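You operate a simulated robot arm through the tools that you are given. There is no shell and no other tool. Be economical: measure what you need, move in short steps, check, and stop when the job is done.

You run a simulated robot arm. Do the job below in one go: nothing can be reset, and whatever is moved stays where it is left.

## Task
Move the boiling pan to the small burner and let it simmer there.
Fine: big knob at OFF before the pan moves; small knob to HIGH, one push, down to SIM for a while; then at OFF.
Where things are to end (x, y in the base frame): pan with the white handle within 2.5 cm of [46, -69].

Only the result counts: the job must be done as asked and must still hold three seconds after the hand-in. Knocking over, shifting, dropping, spilling or breaking anything else fails it.

## Robot
A 6-joint arm with a two-finger parallel gripper, fixed in place. Base frame: the origin is at the foot of the arm, x ahead of it, y to its left, z up; the work surface is at about z = 85. Readings come in cm, degrees, newtons and seconds.
With the tool pointing down near the work surface it reaches from about 18 to 84 cm from the base axis. Its first joint turns from -166.0 to 166.0 degrees. Payload 3.91 kg.
The tool frame sits at the grasp point between the pads (the TCP): z along the fingers, y along the line on which they close. The tips reach 3 cm beyond it. The gripper opens to 11 cm. The fingers are 2 cm wide and 1 cm thick; the gripper's body (4.8 by 11.2 cm) begins 5.5 cm behind the TCP.
Orientation is told as [roll, pitch, yaw] about the base's x, y, z axes, in that order, counted from this pose: with the fingers straight down and closing along the base's y, the tool's x points along the base's -x, its y along +y and its z along -z.

## Interface
- The arm moves only by the tool play_rows. Its argument "plan" is a list of rows, each a list of 7 numbers: the shift along the tool's x, y, z in mm, then the turn, a rotation vector about the tool's x, y, z in degrees, then the gripper command, from -1 (shut) to 1 (fully open), values between in proportion. In form: [[dx, dy, dz, ax, ay, az, fingers], ...]. A call has 1 to 10 rows; each row is the pose to reach, as a shift and turn from the pose commanded when the call began, along the tool's axes at that moment. Each row takes 0.2 s and may step no farther than 5 cm and 8.6 degrees from the row before; otherwise, or with a gripper value out of range, the whole call is refused. A pose out of reach is approached as far as the arm can. The call stops where the force on the tool passes 90 N (or 10 N more than at its start, if that is more) or the arm is blocked; 0.2 s more then pass. Each finger travels about 10.8 cm/s and halts on what it meets, pressing with about 42 N; the grip force reading is that of the motor and also rises with nothing between the fingers. The clock runs only during rows and for 0.2 s after the last one: add rows that repeat a pose to give the fingers time. It gives the time, the measured TCP pose, the force on the tool (base axes), the opening and the grip force at its end, in the units of the frame above (readings bear some noise), with the torque about the TCP (base axes, N m) and any sound that the robot's microphone picked up, and new pictures: "views" is both (left out), scene, wrist or none.
- Cameras (640 x 400 px; columns grow to the right, rows downward): "scene" is fixed at [5.21, -65.01, 149.28]; the picture's right is [0.65, -0.76, 0.00], its down [-0.48, -0.41, -0.78] and it looks along [0.59, 0.51, -0.63] (base axes); focal length 314 px, centre (320, 200). "wrist" rides on the gripper at [7.7, 0.7, -11.4] in the tool frame; the picture's right is [-0.09, 1.00, 0.00], its down [-0.80, -0.07, -0.59] and it looks along [-0.59, -0.05, 0.80] (tool axes); focal length 270 px, centre (320, 200). There is no depth. A picture from a camera that has moved, and an enlarged one, comes with that camera's place and axes in the base frame and with its lens.
- lift_body(by): slides the trunk up (or, below 0, down) by that many cm; the arm rides with it, the base frame stays. It gives what a move gives, with no picture.
- inspect(camera, box): a new picture of the part [left, top, right, bottom] of that camera's present view, enlarged. The clock stands still meanwhile.
- sign_off(): hands the job in; it is judged then, once.

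Work in short steps. Places have to be worked out from the pictures, the camera data and where the tool is seen: move nearer, look again, correct. Check each grasp and each placing, and mend what went wrong. You have 120 turns and 200 pictures in all, those below and enlarged ones among them. Open the gripper and draw the arm clear of the work before you hand the job in, unless the task says otherwise; then end with one line.

The tools are called after ">>>" as name(argument=value, ...) on one line, values as JSON. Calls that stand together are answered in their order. play_rows: Moves the arm, as the interface text tells. Its arguments: {"type":"object","properties":{"plan":{"type":"array"},"views":{"type":"string","enum":["both","scene","wrist","none"]}},"required":["plan"]} The other tools are called the same way: lift_body (by) slides the trunk up or down; inspect (camera, box) takes an enlarged picture of a part of a camera's view; sign_off () hands the job in.

At the start:

```text
time_s: 0.0
ee_pos: [33.06, -25.47, 127.71]
tool_rot: [0.0, 0.0, 0.1]
wrist_force: [-1.1, 0.2, -0.5]
moment: [0.0, -0.04, 0.01]
finger_gap: 10.99
grip_force: 0.1
trunk travel left (down, up): [-45.0, 9.0]
```

scene: 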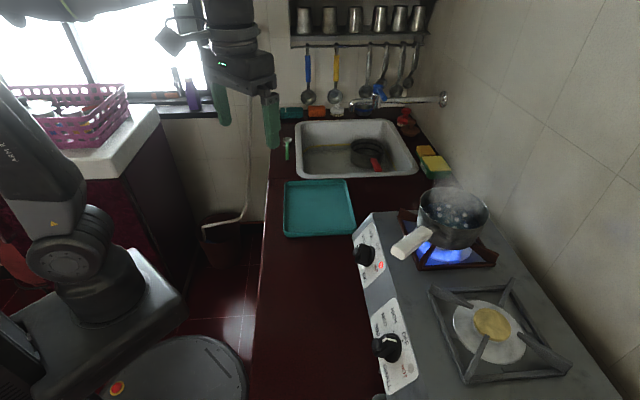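
wrist: 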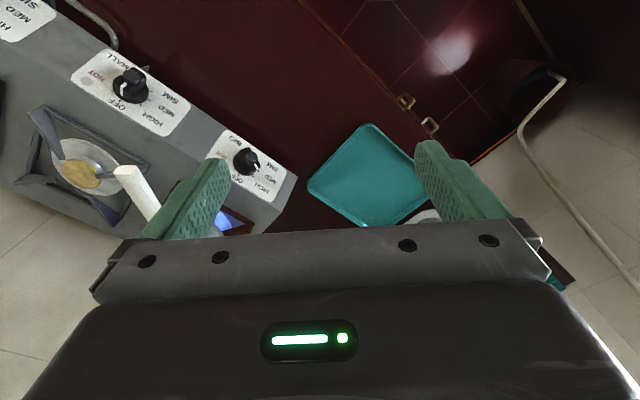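

I'll enlarge the stove, its knobs and the pan to read them first.

>>> inspect(camera="scene", box=[330, 170, 510, 290])

>>> inspect(camera="scene", box=[340, 280, 490, 400])

>>> inspect(camera="wrist", box=[0, 0, 320, 240])

```text
3.33 times, centred on (420, 230) of scene
camera zoom: at [5.21, -65.01, 149.28], right [0.65, -0.76, 0.0], down [-0.48, -0.41, -0.78], along [0.59, 0.51, -0.63], focal length 1046 px, centre (-13, 100)
```

zoom: 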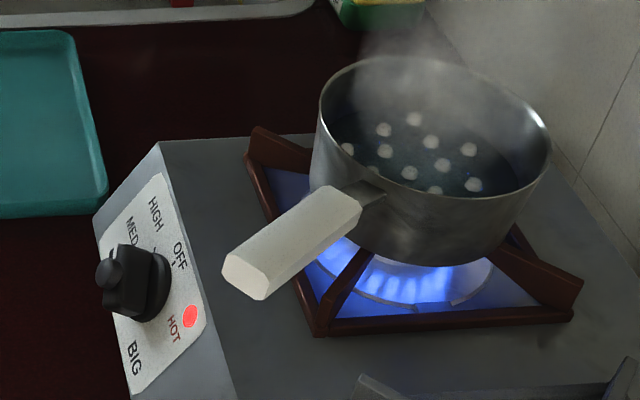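

```text
3.33 times, centred on (415, 340) of scene
camera zoom: at [5.21, -65.01, 149.28], right [0.65, -0.76, 0.0], down [-0.48, -0.41, -0.78], along [0.59, 0.51, -0.63], focal length 1046 px, centre (3, -267)
```

zoom: 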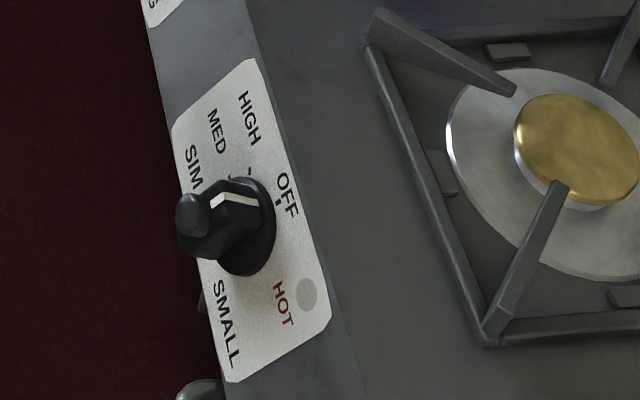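

```text
1.67 times, centred on (160, 120) of wrist
camera zoom: at [25.27, -24.8, 139.36], right [0.09, 1.0, 0.0], down [0.8, -0.07, 0.59], along [0.59, -0.05, -0.8], focal length 450 px, centre (587, 333)
```

zoom: 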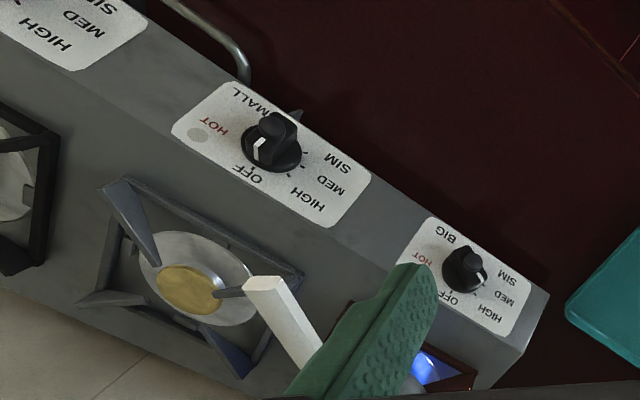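

The two knobs sit near (48.7,-41,94) for big and (33.4,-56.3,94) for small, on a sloped front panel facing (-x,+y). The burners lie about 18 cm behind it. I'll turn the tool 45° to face the panel, and lower it a little.

>>> play_rows(plan=[[-3, -4, 15, 0, 0, 7.5, 1], [-6, -8, 30, 0, 0, 15, 1], [-9, -12, 45, 0, 0, 22.5, 1], [-12, -16, 60, 0, 0, 30, 1], [-15, -20, 75, 0, 0, 37.5, 1], [-18, -20, 90, 0, 0, 45, 1]], views="none")

```text
time_s: 1.4
ee_pos: [34.8, -27.56, 118.9]
tool_rot: [0.0, 0.0, -45.1]
wrist_force: [0.3, -0.1, 0.1]
moment: [-0.03, 0.01, 0.01]
finger_gap: 11.01
grip_force: 0.0
trunk travel left (down, up): [-45.0, 9.0]
```

Yaw is right. Now I tilt the fingers to about the panel normal in front of the big knob and look.

>>> play_rows(plan=[[-8, 0, 23, 0, -7.8, 0, 1], [-16, 0, 46, 0, -15.6, 0, 1], [-25, 0, 69, 0, -23.4, 0, 1], [-33, 0, 92, 0, -31.2, 0, 1], [-42, 0, 115, 0, -39, 0, 1], [-51, 0, 138, 0, -46.8, 0, 1], [-60, 0, 160, 0, -54.6, 0, 1]])

```text
time_s: 3.0
ee_pos: [39.01, -32.88, 106.86]
tool_rot: [3.4, -45.0, -44.9]
wrist_force: [-0.1, 0.5, 0.1]
moment: [-0.01, 0.0, -0.03]
finger_gap: 11.01
grip_force: 0.0
out of reach, approached as far as the arm can: row 6, 7
trunk travel left (down, up): [-45.0, 9.0]
camera wrist: at [29.35, -23.44, 109.59], right [0.71, 0.69, 0.11], down [0.03, -0.18, 0.98], along [0.7, -0.7, -0.15], focal length 270 px, centre (320, 200)
```

scene: 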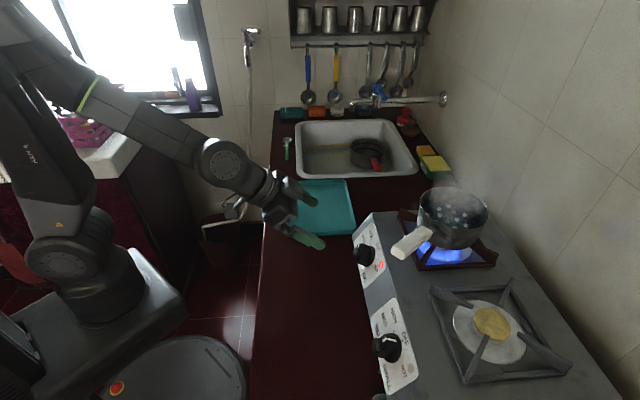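
wrist: 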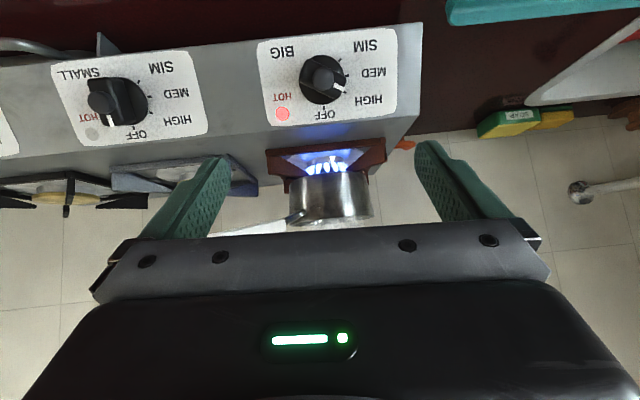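

The view is good, but the arm ran out of reach at that tilt. The trunk probably needs to be lower. I'll enlarge both dials to read them.

>>> inspect(camera="wrist", box=[240, 20, 420, 132])

>>> inspect(camera="wrist", box=[40, 40, 220, 152])

>>> lift_body(by=-8)

```text
3.56 times, centred on (330, 76) of wrist
camera zoom: at [29.35, -23.44, 109.59], right [0.71, 0.69, 0.11], down [0.03, -0.18, 0.98], along [0.7, -0.7, -0.15], focal length 961 px, centre (284, 641)
```

zoom: 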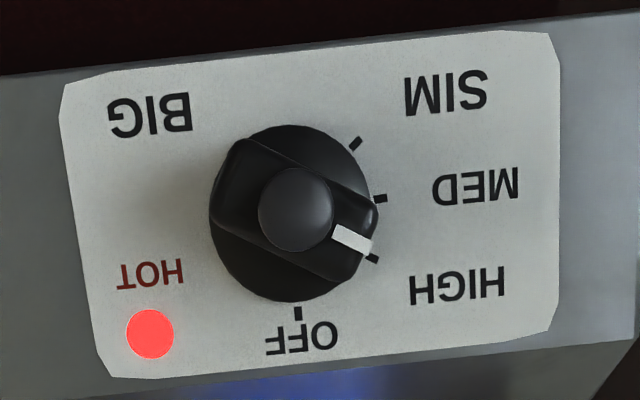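

```text
3.56 times, centred on (130, 96) of wrist
camera zoom: at [29.35, -23.44, 109.59], right [0.71, 0.69, 0.11], down [0.03, -0.18, 0.98], along [0.7, -0.7, -0.15], focal length 961 px, centre (996, 570)
```

zoom: 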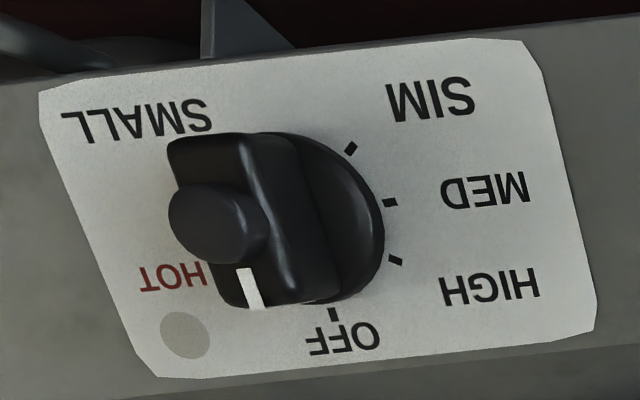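

```text
time_s: 4.2
ee_pos: [38.93, -32.93, 98.8]
tool_rot: [3.3, -45.1, -44.7]
wrist_force: [0.0, -0.6, 0.5]
moment: [0.03, 0.03, 0.03]
finger_gap: 11.0
grip_force: 0.1
trunk travel left (down, up): [-37.0, 17.0]
```

The big knob is at HIGH and the small one at OFF, with ticks at about 0°, 57°, 101° and 141° for OFF, HIGH, MED and SIM. The panel normal is about 30° above horizontal. I'll rise a little and then lower the trunk more to get the steeper tilt.

>>> play_rows(plan=[[-20, 0, -20, 0, 0, 0, 1], [-40, 0, -40, 0, 0, 0, 1], [-60, 0, -60, 0, 0, 0, 1], [-75, 0, -75, 0, 0, 0, 1]], views="none")

>>> lift_body(by=-12)

>>> play_rows(plan=[[0, 0, 0, 0, -5, 0, 1], [0, 0, 0, 0, -10, 0, 1], [0, 0, 0, 0, -14, 0, 1]])

```text
time_s: 5.2
ee_pos: [38.67, -33.25, 109.68]
tool_rot: [3.4, -45.1, -44.7]
wrist_force: [1.3, 0.0, -0.4]
moment: [-0.01, -0.03, -0.02]
finger_gap: 10.98
grip_force: 0.0
trunk travel left (down, up): [-37.0, 17.0]
```

```text
time_s: 6.7
ee_pos: [38.7, -33.17, 97.46]
tool_rot: [3.4, -45.1, -44.8]
wrist_force: [0.1, -0.7, 1.0]
moment: [-0.05, 0.01, -0.05]
finger_gap: 10.99
grip_force: 0.1
trunk travel left (down, up): [-25.0, 29.0]
```

```text
time_s: 7.5
ee_pos: [38.75, -33.17, 97.47]
tool_rot: [4.2, -55.1, -45.8]
wrist_force: [-0.6, -0.1, 0.4]
moment: [0.01, -0.05, 0.01]
finger_gap: 11.0
grip_force: 0.0
out of reach, approached as far as the arm can: row 3
trunk travel left (down, up): [-25.0, 29.0]
camera wrist: at [28.91, -23.45, 97.85], right [0.7, 0.7, 0.11], down [-0.1, -0.06, 0.99], along [0.7, -0.71, 0.02], focal length 270 px, centre (320, 200)
```

scene: 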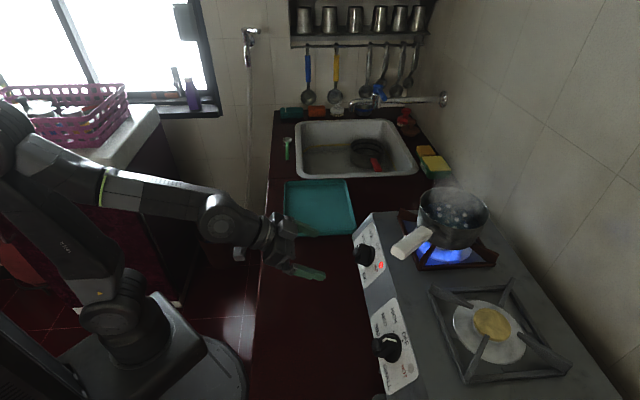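
wrist: 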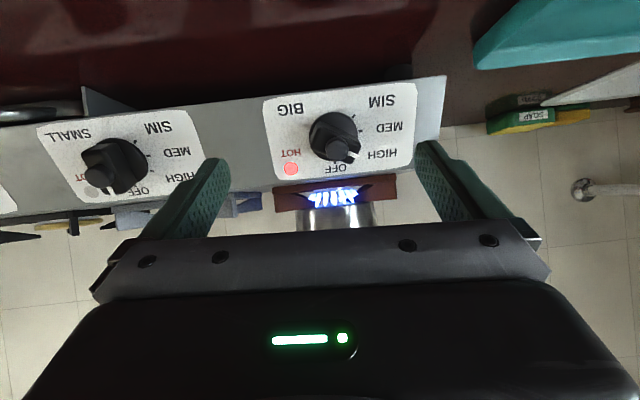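

Pitch -55 is close enough to the panel normal, and the big knob's tip is near (48.6,-40.6,93.3). I'll centre on its axis, standing off, and roll -57° so the fingers straddle the grip bar at HIGH.

>>> play_rows(plan=[[-5, 2, 2, 0, 0, -7.2, 1], [-10, 4, 4, 0, 0, -14.4, 1], [-14, 7, 6, 0, 0, -21.6, 1], [-18, 9, 8, 0, 0, -28.8, 1], [-22, 11, 10, 0, 0, -36, 1], [-26, 13, 12, 0, 0, -43.2, 1], [-30, 15, 14, 0, 0, -50.4, 1], [-35, 17, 16, 0, 0, -57, 1]])

```text
time_s: 9.3
ee_pos: [42.23, -34.19, 99.55]
tool_rot: [-49.5, -28.7, 27.1]
wrist_force: [0.1, -0.1, -0.5]
moment: [0.02, -0.02, 0.04]
finger_gap: 11.0
grip_force: 0.1
trunk travel left (down, up): [-25.0, 29.0]
camera wrist: at [29.06, -30.69, 102.02], right [0.1, 0.78, -0.62], down [0.25, 0.58, 0.77], along [0.96, -0.23, -0.14], focal length 270 px, centre (320, 200)
```

scene: 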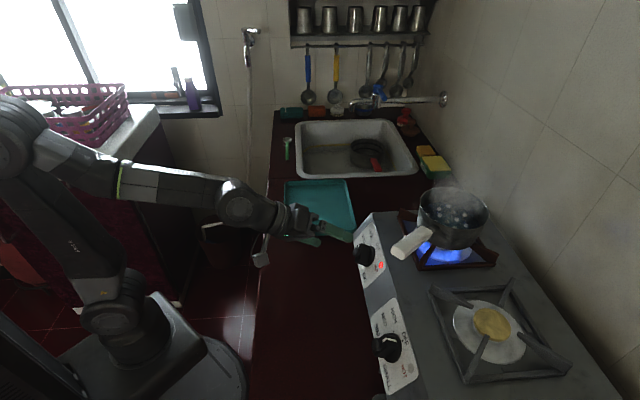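
wrist: 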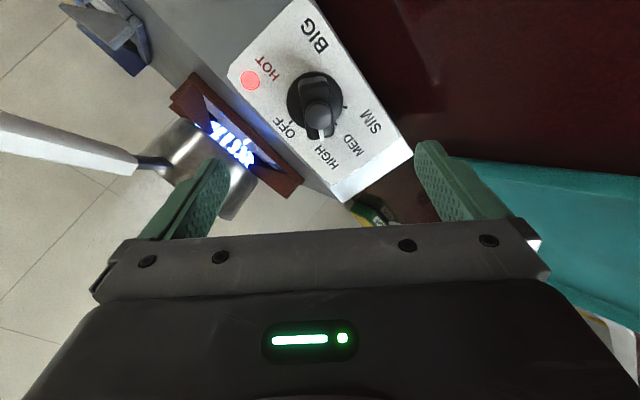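

The bar is vertical in the wrist view, centred sideways, with the knob about 1.5 cm off along tool +x. I'll correct that, close in by 4 cm and look again.

>>> play_rows(plan=[[8, 0, 10, 0, 0, 0, 1], [15, 0, 20, 0, 0, 0, 1], [15, 0, 30, 0, 0, 0, 1], [15, 0, 40, 0, 0, 0, 1]])

>>> inspect(camera="wrist", box=[220, 40, 420, 190])

>>> inspect(camera="scene", box=[270, 190, 430, 290])

```text
time_s: 10.3
ee_pos: [43.59, -37.01, 96.38]
tool_rot: [-49.2, -28.8, 26.9]
wrist_force: [0.2, 0.1, 0.1]
moment: [0.01, -0.05, -0.02]
finger_gap: 11.01
grip_force: 0.0
trunk travel left (down, up): [-25.0, 29.0]
camera wrist: at [30.41, -33.44, 98.95], right [0.1, 0.78, -0.62], down [0.25, 0.58, 0.77], along [0.96, -0.23, -0.14], focal length 270 px, centre (320, 200)
```

scene: 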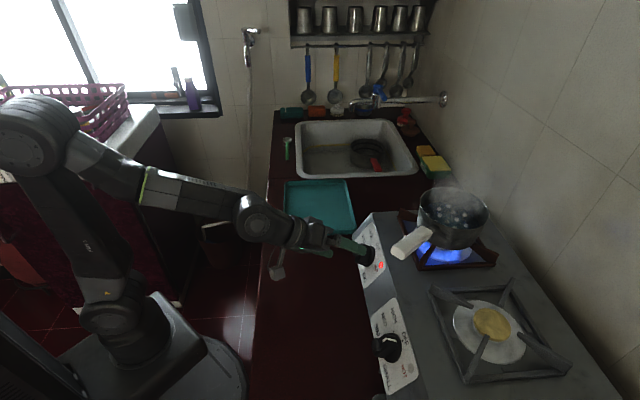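
wrist: 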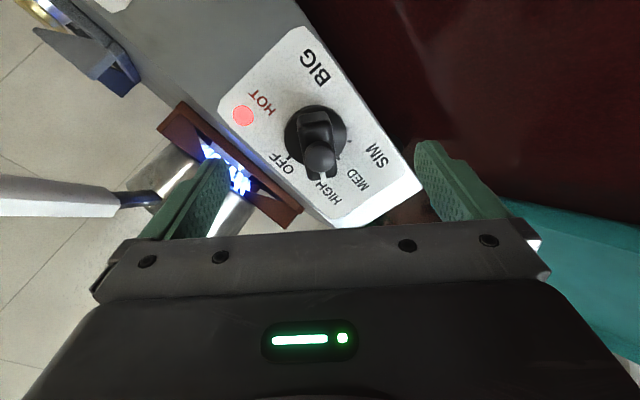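

```text
2.67 times, centred on (320, 115) of wrist
camera zoom: at [30.41, -33.44, 98.95], right [0.1, 0.78, -0.62], down [0.25, 0.58, 0.77], along [0.96, -0.23, -0.14], focal length 721 px, centre (320, 427)
```

zoom: 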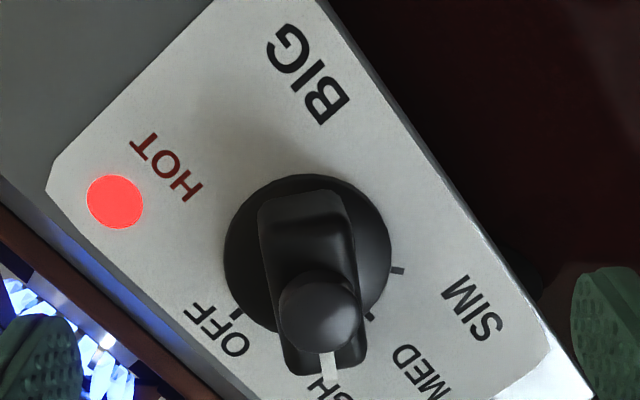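

```text
4.00 times, centred on (350, 240) of scene
camera zoom: at [5.21, -65.01, 149.28], right [0.65, -0.76, 0.0], down [-0.48, -0.41, -0.78], along [0.59, 0.51, -0.63], focal length 1255 px, centre (200, 40)
```

zoom: 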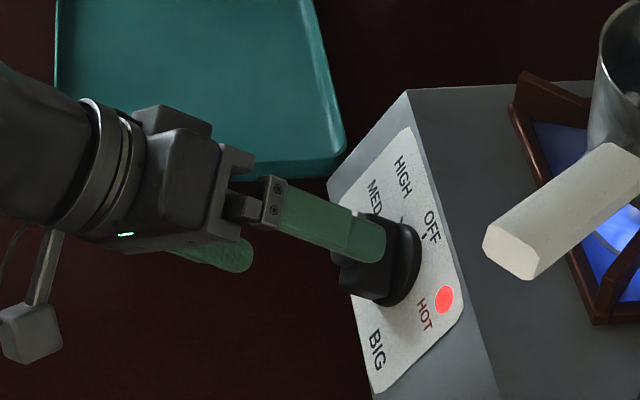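

Rechecking, the knob was already on axis: the boss is at about (48.45,-39.65,93.6), so I undo the 1.4 cm shift. I'll narrow the fingers and advance to within about 3 cm before looking again.

>>> play_rows(plan=[[-7, 0, 0, 0, 0, 0, 0.6], [-14, 0, 5, 0, 0, 0, 0.2], [-14, 0, 15, 0, 0, 0, 0.1], [-14, 0, 22, 0, 0, 0, 0.1], [-14, 0, 28, 0, 0, 0, 0.1]], views="none")

>>> inspect(camera="wrist", box=[220, 60, 420, 210])

>>> inspect(camera="scene", box=[290, 190, 430, 290])

```text
time_s: 11.5
ee_pos: [46.33, -37.92, 95.54]
tool_rot: [-49.3, -28.8, 26.9]
wrist_force: [-0.6, 0.4, -0.1]
moment: [-0.01, 0.0, -0.02]
finger_gap: 6.04
grip_force: 0.1
trunk travel left (down, up): [-25.0, 29.0]
```

```text
2.67 times, centred on (320, 135) of wrist
camera zoom: at [33.25, -34.37, 98.07], right [0.1, 0.78, -0.62], down [0.25, 0.58, 0.77], along [0.96, -0.23, -0.14], focal length 721 px, centre (320, 373)
```

zoom: 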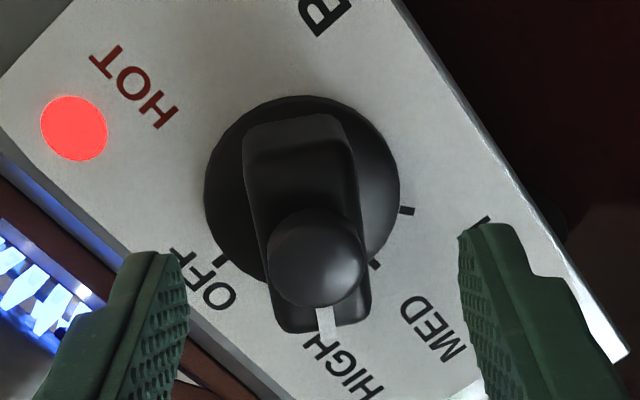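

```text
4.00 times, centred on (360, 240) of scene
camera zoom: at [5.21, -65.01, 149.28], right [0.65, -0.76, 0.0], down [-0.48, -0.41, -0.78], along [0.59, 0.51, -0.63], focal length 1255 px, centre (160, 40)
```

zoom: 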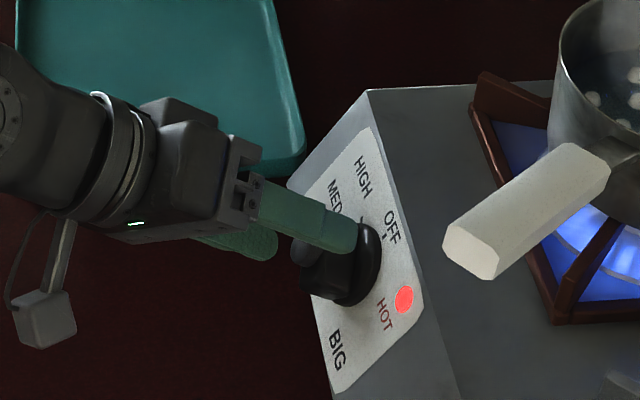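

The boss is on axis about 3.4 cm ahead of the TCP, between the fingers. I'll advance 24 mm and close gently on the bar.

>>> play_rows(plan=[[0, 0, 8, 0, 0, 0, 0.1], [0, 0, 16, 0, 0, 0, 0.1], [0, 0, 24, 0, 0, 0, 0.1], [0, 0, 24, 0, 0, 0, 0.1]], views="none")

>>> inspect(camera="wrist", box=[220, 60, 420, 210])

>>> inspect(camera="scene", box=[290, 190, 430, 290])

```text
time_s: 12.5
ee_pos: [48.0, -39.09, 94.19]
tool_rot: [-49.3, -28.8, 26.9]
wrist_force: [-0.4, 0.2, -0.1]
moment: [-0.02, 0.01, -0.02]
finger_gap: 6.07
grip_force: 0.1
trunk travel left (down, up): [-25.0, 29.0]
```

```text
2.67 times, centred on (320, 135) of wrist
camera zoom: at [34.78, -35.65, 96.7], right [0.1, 0.78, -0.62], down [0.25, 0.58, 0.77], along [0.96, -0.23, -0.14], focal length 721 px, centre (320, 373)
```

zoom: 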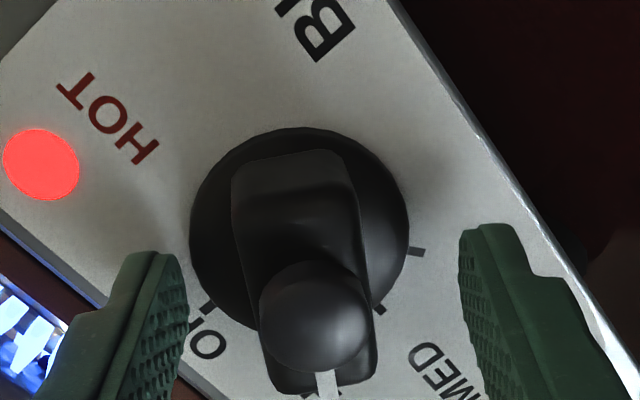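

```text
4.00 times, centred on (360, 240) of scene
camera zoom: at [5.21, -65.01, 149.28], right [0.65, -0.76, 0.0], down [-0.48, -0.41, -0.78], along [0.59, 0.51, -0.63], focal length 1255 px, centre (160, 40)
```

zoom: 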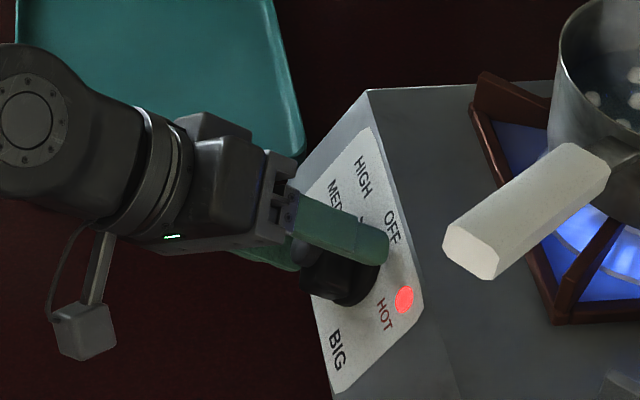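

Depth is good, with the tips alongside the bar and clear of the disc. Closing on the bar.

>>> play_rows(plan=[[0, 0, 0, 0, 0, 0, -0.4], [0, 0, 0, 0, 0, 0, -0.8], [0, 0, 0, 0, 0, 0, -1]], views="wrist")

```text
time_s: 13.3
ee_pos: [47.72, -39.25, 94.55]
tool_rot: [-49.5, -28.9, 27.0]
wrist_force: [-10.1, -6.2, 18.3]
moment: [-1.07, 0.24, -1.51]
finger_gap: 2.59
grip_force: 45.2
trunk travel left (down, up): [-25.0, 29.0]
camera wrist: at [34.53, -35.69, 96.9], right [0.1, 0.78, -0.62], down [0.25, 0.58, 0.77], along [0.96, -0.24, -0.14], focal length 270 px, centre (320, 200)
```

wrist: 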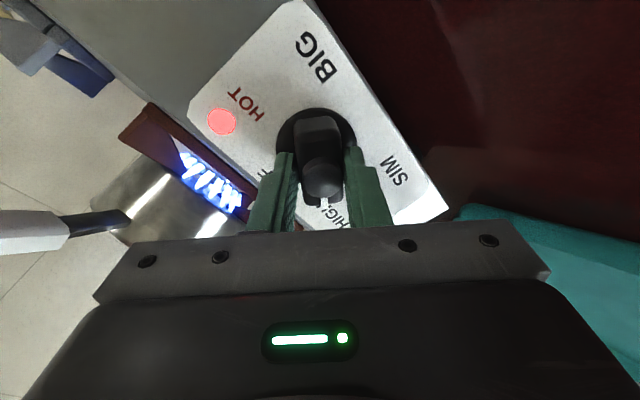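

The bar is gripped at a 2.6 cm gap. I'll shift 4 mm to relax the side load, then turn clockwise most of the way toward OFF.

>>> play_rows(plan=[[0, -4, 0, 0, 0, 0, -1], [0, -4, 0, 0, 0, 8, -1], [0, -4, 0, 0, 0, 16, -1], [0, -4, 0, 0, 0, 24, -1], [0, -4, 0, 0, 0, 32, -1], [0, -4, 0, 0, 0, 40, -1], [0, -4, 0, 0, 0, 48, -1]])

```text
time_s: 14.9
ee_pos: [47.62, -39.43, 94.63]
tool_rot: [-8.3, -54.9, -30.5]
wrist_force: [-20.7, 3.2, 6.7]
moment: [-1.26, -0.4, -0.89]
finger_gap: 2.55
grip_force: 45.4
trunk travel left (down, up): [-25.0, 29.0]
camera wrist: at [37.06, -30.63, 94.92], right [0.65, 0.76, -0.01], down [-0.02, 0.03, 1.0], along [0.76, -0.64, 0.03], focal length 270 px, centre (320, 200)
```

scene: 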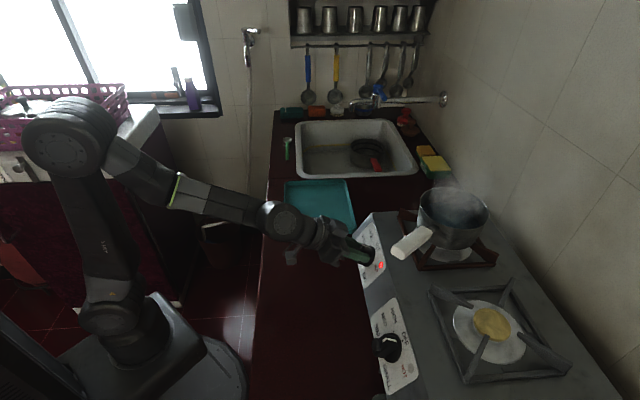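
wrist: 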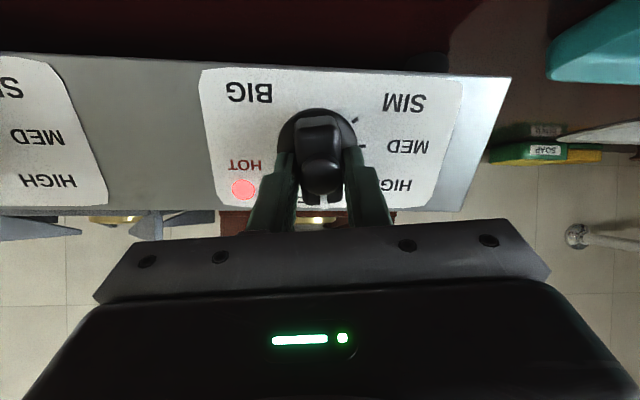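

The flame is out. I'll turn the last few degrees to OFF and check for a stop.

>>> play_rows(plan=[[0, 0, 0, 0, 0, 4, -1], [0, 0, 0, 0, 0, 8, -1], [0, 0, 0, 0, 0, 11, -1]], views="none")

>>> inspect(camera="wrist", box=[220, 60, 420, 210])

```text
time_s: 15.7
ee_pos: [47.61, -39.61, 94.56]
tool_rot: [7.1, -55.0, -49.3]
wrist_force: [-22.6, -6.7, 12.6]
moment: [-2.11, 1.13, -0.52]
finger_gap: 2.52
grip_force: 45.3
trunk travel left (down, up): [-25.0, 29.0]
```

```text
2.67 times, centred on (320, 135) of wrist
camera zoom: at [38.03, -29.63, 95.02], right [0.72, 0.68, 0.14], down [-0.12, -0.08, 0.99], along [0.69, -0.73, 0.02], focal length 721 px, centre (320, 373)
```

zoom: 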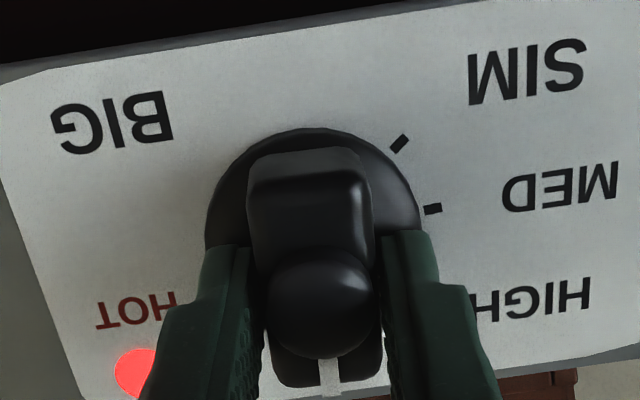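

Torque rose to about 1.6 N·m, which suggests the stop at OFF. I'll release, back off and check the pointer.

>>> play_rows(plan=[[0, 0, 0, 0, 0, 5, -1], [0, 0, 0, 0, 0, 5, 0.1], [0, 0, 0, 0, 0, 5, 0.1], [0, 0, -20, 0, 0, 5, 0.1], [0, 0, -40, 0, 0, 2, 0.1], [0, 0, -60, 0, 0, 0, 0.1]], views="scene")

>>> inspect(camera="wrist", box=[220, 40, 420, 190])

```text
time_s: 17.1
ee_pos: [44.08, -36.34, 97.88]
tool_rot: [7.0, -55.0, -49.2]
wrist_force: [-0.4, 0.0, 0.3]
moment: [-0.01, -0.01, -0.02]
finger_gap: 6.04
grip_force: 0.0
trunk travel left (down, up): [-25.0, 29.0]
```

scene: 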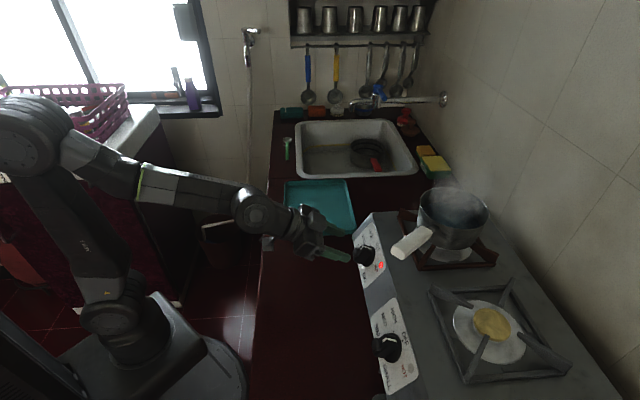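

```text
2.67 times, centred on (320, 115) of wrist
camera zoom: at [34.51, -26.31, 98.25], right [0.72, 0.68, 0.14], down [-0.12, -0.08, 0.99], along [0.69, -0.72, 0.02], focal length 721 px, centre (320, 427)
```

zoom: 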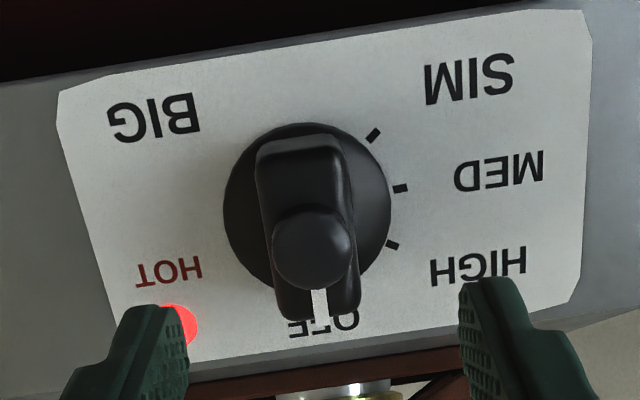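

The big knob points at OFF and the flame is out. Next is the pan: I'll go up and back from the stove, then lower the trunk further so the tool can approach along the handle.

>>> play_rows(plan=[[-20, -4, -30, 0, 0, 0, 0.5], [-41, -9, -58, 0, 0, 0, 1], [-62, -13, -87, 0, 0, 0, 1], [-83, -18, -116, 0, 0, 0, 1], [-104, -23, -145, 0, 0, 0, 1], [-124, -27, -174, 0, 0, 0, 1]], views="none")

>>> lift_body(by=-10)

```text
time_s: 18.5
ee_pos: [36.07, -34.41, 117.72]
tool_rot: [7.0, -54.8, -49.0]
wrist_force: [0.7, -0.4, 0.0]
moment: [0.01, -0.03, 0.01]
finger_gap: 11.02
grip_force: 0.0
trunk travel left (down, up): [-25.0, 29.0]
```

```text
time_s: 19.8
ee_pos: [36.15, -34.27, 107.68]
tool_rot: [7.2, -54.9, -49.2]
wrist_force: [-0.1, -0.1, 0.2]
moment: [0.0, -0.01, 0.03]
finger_gap: 10.98
grip_force: 0.0
trunk travel left (down, up): [-15.0, 39.0]
```

Next I swing to a viewing pose behind the handle tip, with a shallower tilt.

>>> play_rows(plan=[[-13, -26, -5, 0, -3, 0, 1], [-26, -52, -10, 0, -6, 0, 1], [-40, -78, -16, 0, -9, 0, 1], [-53, -104, -21, 0, -12, 0, 1], [-66, -130, -26, 0, -15, 0, 1]])

```text
time_s: 21.0
ee_pos: [28.19, -45.29, 113.65]
tool_rot: [11.7, -69.8, -54.5]
wrist_force: [-1.1, 0.3, 0.5]
moment: [0.0, 0.02, 0.01]
finger_gap: 11.0
grip_force: 0.0
trunk travel left (down, up): [-15.0, 39.0]
camera wrist: at [18.94, -35.46, 110.5], right [0.7, 0.7, 0.15], down [-0.3, 0.1, 0.95], along [0.65, -0.71, 0.28], focal length 270 px, centre (320, 200)
```

scene: 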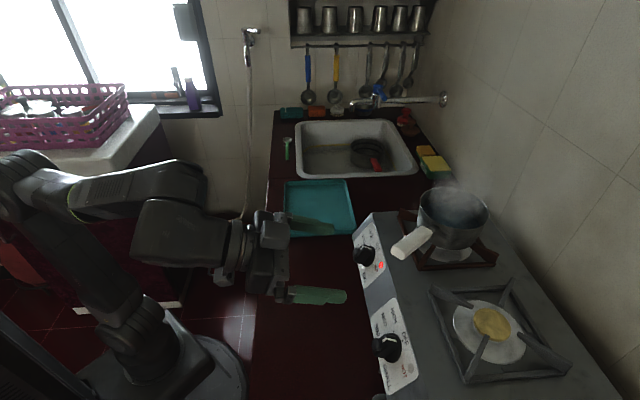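
wrist: 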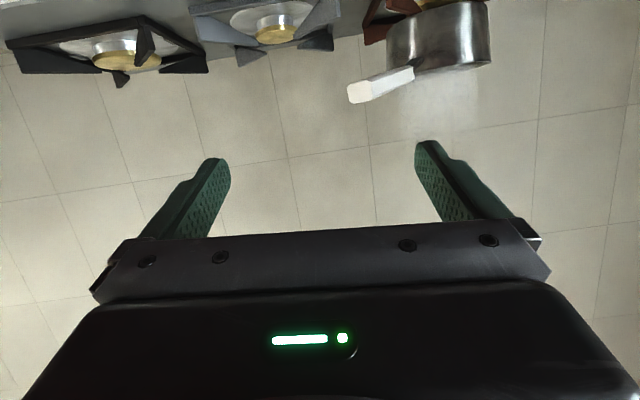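

The tilt is reachable. I'll enlarge the handle in both views to fix its line.

>>> inspect(camera="wrist", box=[330, 0, 510, 120])

>>> inspect(camera="scene", box=[380, 170, 510, 280])

```text
3.33 times, centred on (420, 60) of wrist
camera zoom: at [18.94, -35.46, 110.5], right [0.7, 0.7, 0.15], down [-0.3, 0.1, 0.95], along [0.65, -0.71, 0.28], focal length 901 px, centre (-13, 667)
```

zoom: 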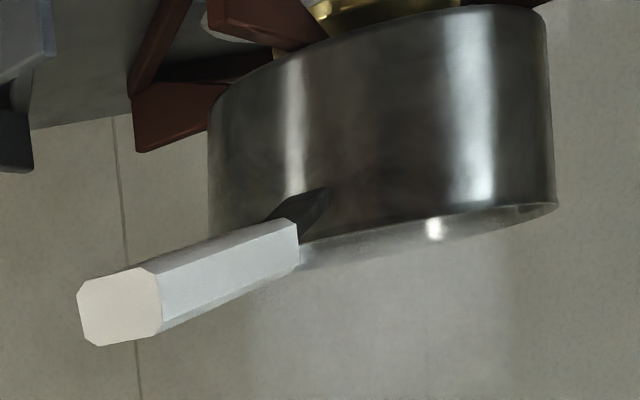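

```text
3.64 times, centred on (445, 225) of scene
camera zoom: at [5.21, -65.01, 149.28], right [0.65, -0.76, 0.0], down [-0.48, -0.41, -0.78], along [0.59, 0.51, -0.63], focal length 1141 px, centre (-134, 109)
```

zoom: 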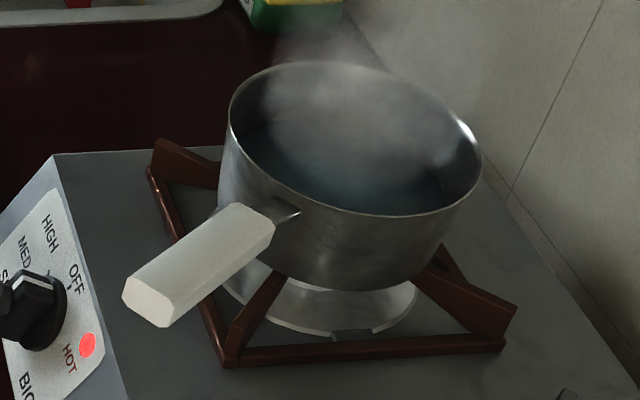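

Handle end face is at about (40.9,-51.5,108.6) and its root at (50.1,-52.1,107.0): azimuth about -4°, slope about -10°, 2.4 cm thick. I'll roll the gripper so it closes vertically and then align it with the handle axis.

>>> play_rows(plan=[[0, 0, 0, 0, 0, -8.6, 1], [0, 0, 0, 0, 0, -17.2, 1], [0, 0, 0, 0, 0, -25.8, 1], [0, 0, 0, 0, 0, -34.4, 1], [0, 0, 0, 0, 0, -43, 1], [0, 0, 0, 0, 0, -51.6, 0.6], [0, 0, 0, 0, 0, -60.2, 0.2], [0, 0, 0, 0, 0, -68.8, 0.1], [0, 0, 0, 0, 0, -77.4, 0.1], [0, 0, 0, 0, 0, -86, 0.1]], views="none")

>>> play_rows(plan=[[0, 0, 0, 0, 0, -4, 0.1], [2, 2, 12, 1.7, -7.2, -6.7, 0.1], [5, 3, 24, 3.3, -14.4, -9.3, 0.1], [8, 5, 38, 5, -21.6, -12, 0.1], [11, 7, 52, 6.6, -28.8, -14.6, 0.1], [14, 9, 65, 8.3, -36, -17.3, 0.1]])

```text
time_s: 23.2
ee_pos: [28.08, -45.22, 113.56]
tool_rot: [-69.9, -7.6, 45.3]
wrist_force: [-0.1, 0.8, 0.1]
moment: [0.01, 0.0, -0.02]
finger_gap: 6.07
grip_force: 0.1
trunk travel left (down, up): [-15.0, 39.0]
```

```text
time_s: 24.6
ee_pos: [31.46, -49.97, 110.45]
tool_rot: [-81.5, 0.5, 84.6]
wrist_force: [-0.6, 0.4, 0.2]
moment: [0.01, 0.05, -0.03]
finger_gap: 6.03
grip_force: 0.0
trunk travel left (down, up): [-15.0, 39.0]
camera wrist: at [19.31, -56.55, 111.65], right [-0.14, 0.1, -0.99], down [-0.5, 0.85, 0.15], along [0.86, 0.51, -0.07], focal length 270 px, centre (320, 200)
```

scene: 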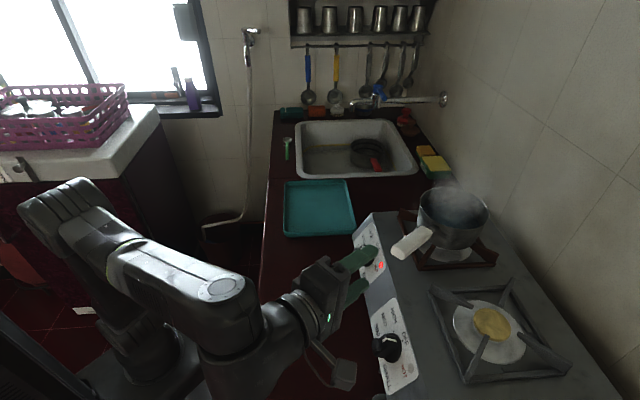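
wrist: 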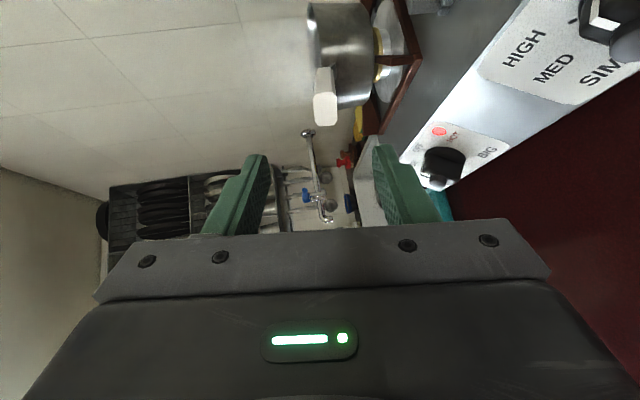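

The tool now lies along the handle. I'll enlarge to check centring and slope.

>>> inspect(camera="wrist", box=[240, 0, 420, 140])

```text
2.86 times, centred on (330, 70) of wrist
camera zoom: at [19.31, -56.55, 111.65], right [-0.14, 0.1, -0.99], down [-0.5, 0.85, 0.15], along [0.86, 0.51, -0.07], focal length 772 px, centre (291, 571)
```

zoom: 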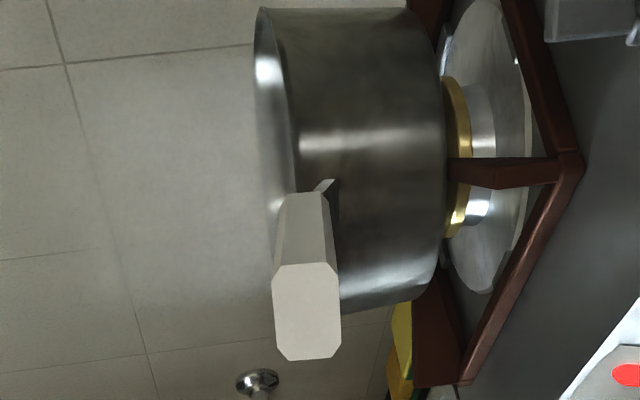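

The handle is centred between the fingers and the tool axis matches its slope. I'll slide along it by 142 mm with a small lateral correction.

>>> play_rows(plan=[[2, 1, 20, 0, 0, 0, 0.1], [4, 2, 40, 0, 0, 0, 0.1], [6, 3, 60, 0, 0, 0, 0.1], [7, 3, 80, 0, 0, 0, 0.1], [7, 3, 100, 0, 0, 0, 0.1]])

>>> inspect(camera="scene", box=[320, 170, 510, 310])

```text
time_s: 25.8
ee_pos: [41.21, -51.66, 108.58]
tool_rot: [-81.3, 0.3, 84.4]
wrist_force: [-0.4, 0.3, -0.5]
moment: [-0.01, -0.01, -0.05]
finger_gap: 6.02
grip_force: 0.0
trunk travel left (down, up): [-15.0, 39.0]
camera wrist: at [29.1, -58.24, 109.85], right [-0.14, 0.1, -0.99], down [-0.5, 0.85, 0.16], along [0.86, 0.51, -0.07], focal length 270 px, centre (320, 200)
```

scene: 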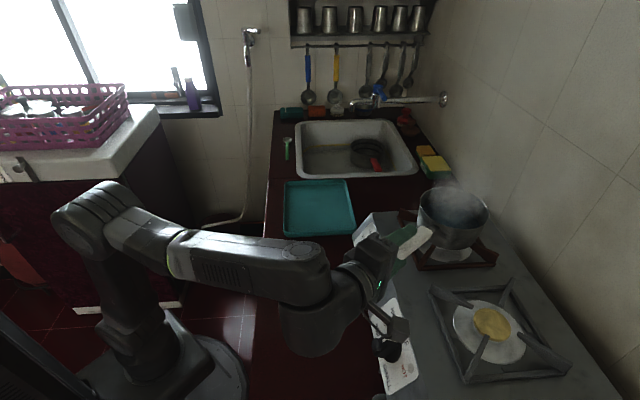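
wrist: 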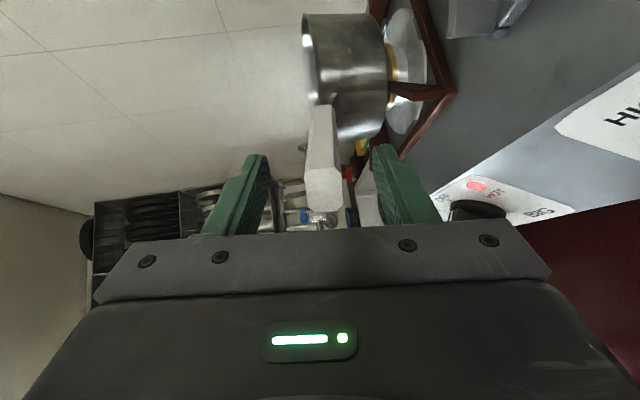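

```text
2.86 times, centred on (415, 240) of scene
camera zoom: at [5.21, -65.01, 149.28], right [0.65, -0.76, 0.0], down [-0.48, -0.41, -0.78], along [0.59, 0.51, -0.63], focal length 896 px, centre (49, 86)
```

zoom: 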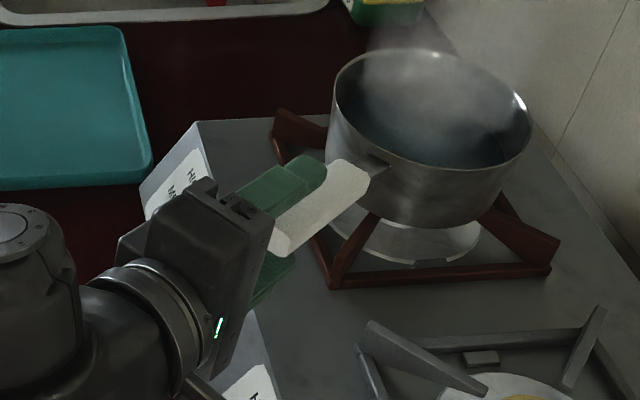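

The handle end sits at the TCP and is centred. I'll slide 42 mm deeper and close slowly.

>>> play_rows(plan=[[2, 0, 14, 0, 0, 0, 0.1], [2, 0, 28, 0, 0, 0, 0.1], [2, 0, 42, 0, 0, 0, 0.1], [2, 0, 42, 0, 0, 0, 0.1]])

>>> inspect(camera="scene", box=[340, 170, 510, 290])

```text
time_s: 26.8
ee_pos: [45.39, -52.37, 107.92]
tool_rot: [-81.3, 0.4, 84.5]
wrist_force: [-1.1, 0.3, -0.1]
moment: [0.01, 0.02, 0.0]
finger_gap: 6.05
grip_force: 0.1
trunk travel left (down, up): [-15.0, 39.0]
camera wrist: at [33.2, -58.89, 109.22], right [-0.14, 0.1, -0.98], down [-0.5, 0.85, 0.16], along [0.86, 0.51, -0.07], focal length 270 px, centre (320, 200)
```

scene: 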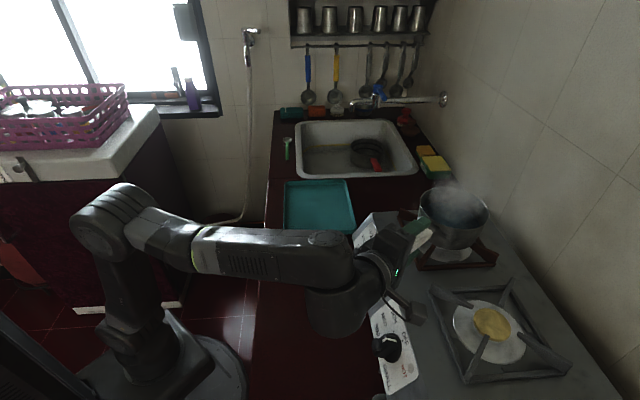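
wrist: 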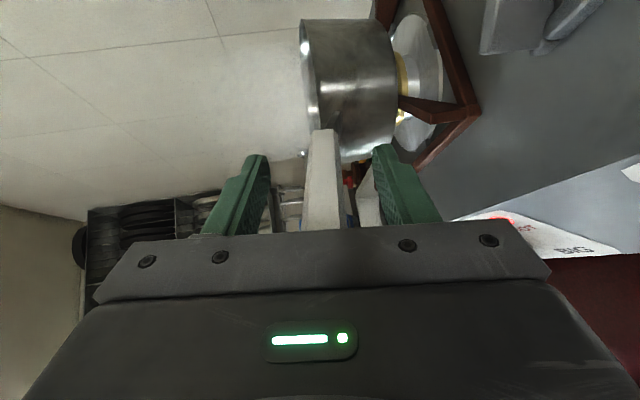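

```text
3.33 times, centred on (425, 230) of scene
camera zoom: at [5.21, -65.01, 149.28], right [0.65, -0.76, 0.0], down [-0.48, -0.41, -0.78], along [0.59, 0.51, -0.63], focal length 1046 px, centre (-30, 100)
```

zoom: 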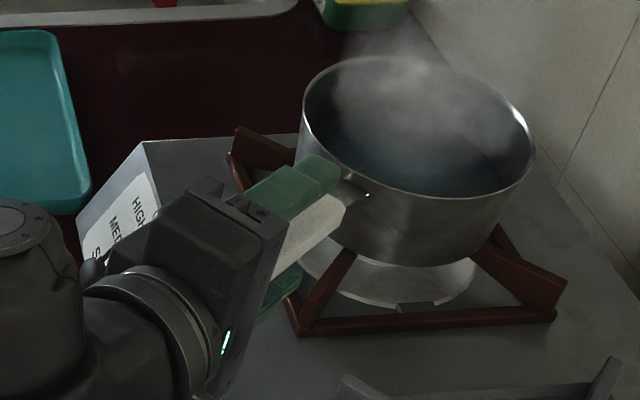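

Centred. Closing on the handle in stages.

>>> play_rows(plan=[[0, 0, 0, 0, 0, 0, -0.2], [0, 0, 0, 0, 0, 0, -0.4], [0, 0, 0, 0, 0, 0, -0.5], [0, 0, 0, 0, 0, 0, -0.55], [0, 0, 0, 0, 0, 0, -0.6]], views="none")

>>> play_rows(plan=[[0, 0, 0, 0, 0, 0, -0.7], [0, 0, 0, 0, 0, 0, -1], [0, 0, 0, 0, 0, 0, -1]])

```text
time_s: 28.0
ee_pos: [45.44, -52.28, 107.95]
tool_rot: [-81.3, 0.3, 84.4]
wrist_force: [-0.9, 0.6, -2.1]
moment: [0.04, 0.06, 0.01]
finger_gap: 2.3
grip_force: 1.1
trunk travel left (down, up): [-15.0, 39.0]
```

```text
time_s: 28.8
ee_pos: [45.38, -52.36, 107.93]
tool_rot: [-81.2, 0.2, 84.3]
wrist_force: [-0.4, 0.3, -8.6]
moment: [0.08, 1.08, -0.02]
finger_gap: 1.76
grip_force: 42.3
trunk travel left (down, up): [-15.0, 39.0]
camera wrist: at [33.24, -58.93, 109.16], right [-0.14, 0.1, -0.98], down [-0.5, 0.85, 0.16], along [0.86, 0.51, -0.07], focal length 270 px, centre (320, 200)
```

scene: 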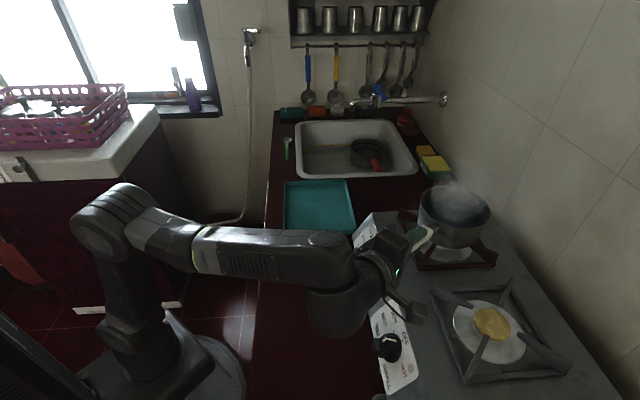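
wrist: 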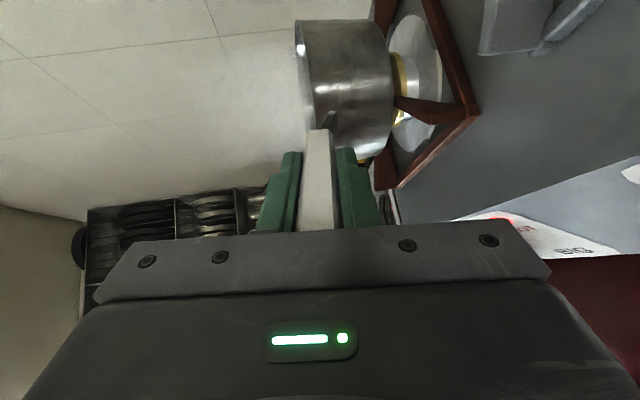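

The handle is gripped at a 1.8 cm gap. I'll lift 12 mm slowly as a test and check load and tilt.

>>> play_rows(plan=[[0, -2, 0, 0, 0, 0, -1], [0, -5, -1, 0, 0, 0, -1], [0, -8, -1, 0, 0, 0, -1], [0, -10, -1, 0, 0, 0, -1], [0, -12, -2, 0, 0, 0, -1], [0, -12, -2, 0, 0, 0, -1]])

>>> inspect(camera="scene", box=[380, 160, 510, 280])

```text
time_s: 30.2
ee_pos: [45.36, -52.25, 109.12]
tool_rot: [-81.1, 0.2, 84.3]
wrist_force: [-0.3, -0.4, -8.0]
moment: [0.08, 1.1, 0.02]
finger_gap: 1.79
grip_force: 42.0
trunk travel left (down, up): [-15.0, 39.0]
camera wrist: at [33.19, -58.91, 110.33], right [-0.14, 0.1, -0.98], down [-0.5, 0.85, 0.16], along [0.86, 0.51, -0.07], focal length 270 px, centre (320, 200)
```

scene: 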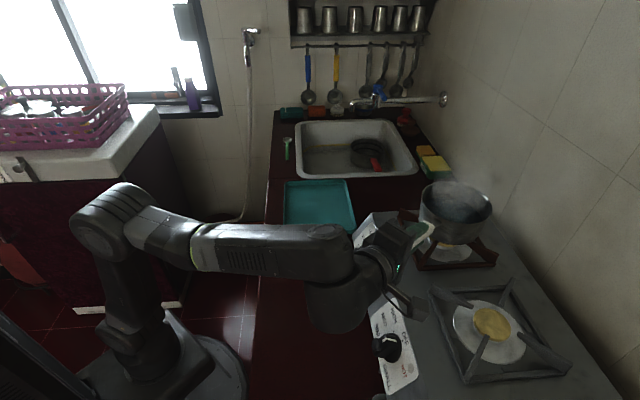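
wrist: 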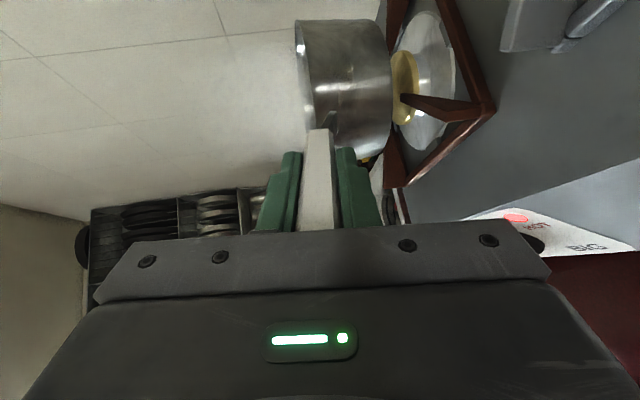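

```text
3.33 times, centred on (445, 220) of scene
camera zoom: at [5.21, -65.01, 149.28], right [0.65, -0.76, 0.0], down [-0.48, -0.41, -0.78], along [0.59, 0.51, -0.63], focal length 1046 px, centre (-97, 133)
```

zoom: 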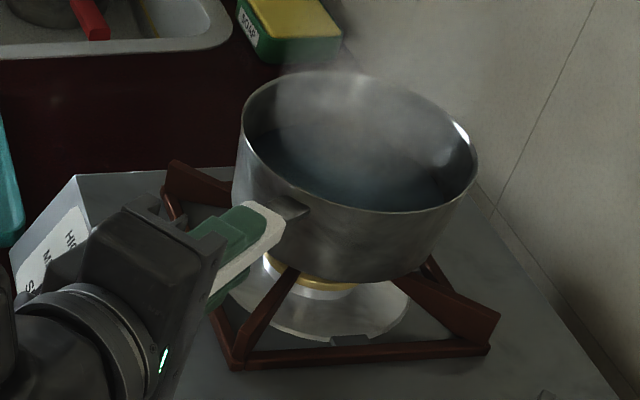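

The pan is up and level, with a load of about 8 N. I'll lift another 35 mm and begin moving toward the small burner, smoothly.

>>> play_rows(plan=[[0, -4, -1, 0, 0, 0, -1], [0, -10, -2, 0, 0, 0, -1], [0, -17, -3, 0, 0, 0, -1], [0, -24, -4, 0, 0, 0, -1], [0, -30, -5, 0, 0, 0, -1], [3, -34, -8, 0, 0, 0, -1], [11, -34, -14, 0, 0, 0, -1], [21, -32, -22, 0, 0, 0, -1], [31, -31, -30, 0, 0, 0, -1], [41, -30, -38, 0, 0, 0, -1]], views="scene")

```text
time_s: 32.4
ee_pos: [41.67, -56.16, 112.54]
tool_rot: [-81.2, 0.2, 84.4]
wrist_force: [-1.1, -0.5, -7.1]
moment: [0.05, 1.05, 0.02]
finger_gap: 1.8
grip_force: 41.7
trunk travel left (down, up): [-15.0, 39.0]
```

scene: 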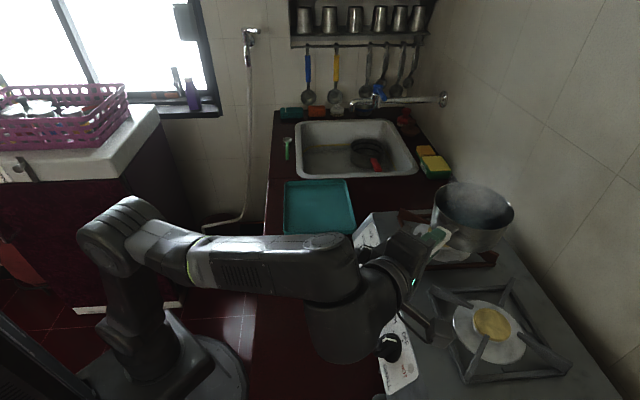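

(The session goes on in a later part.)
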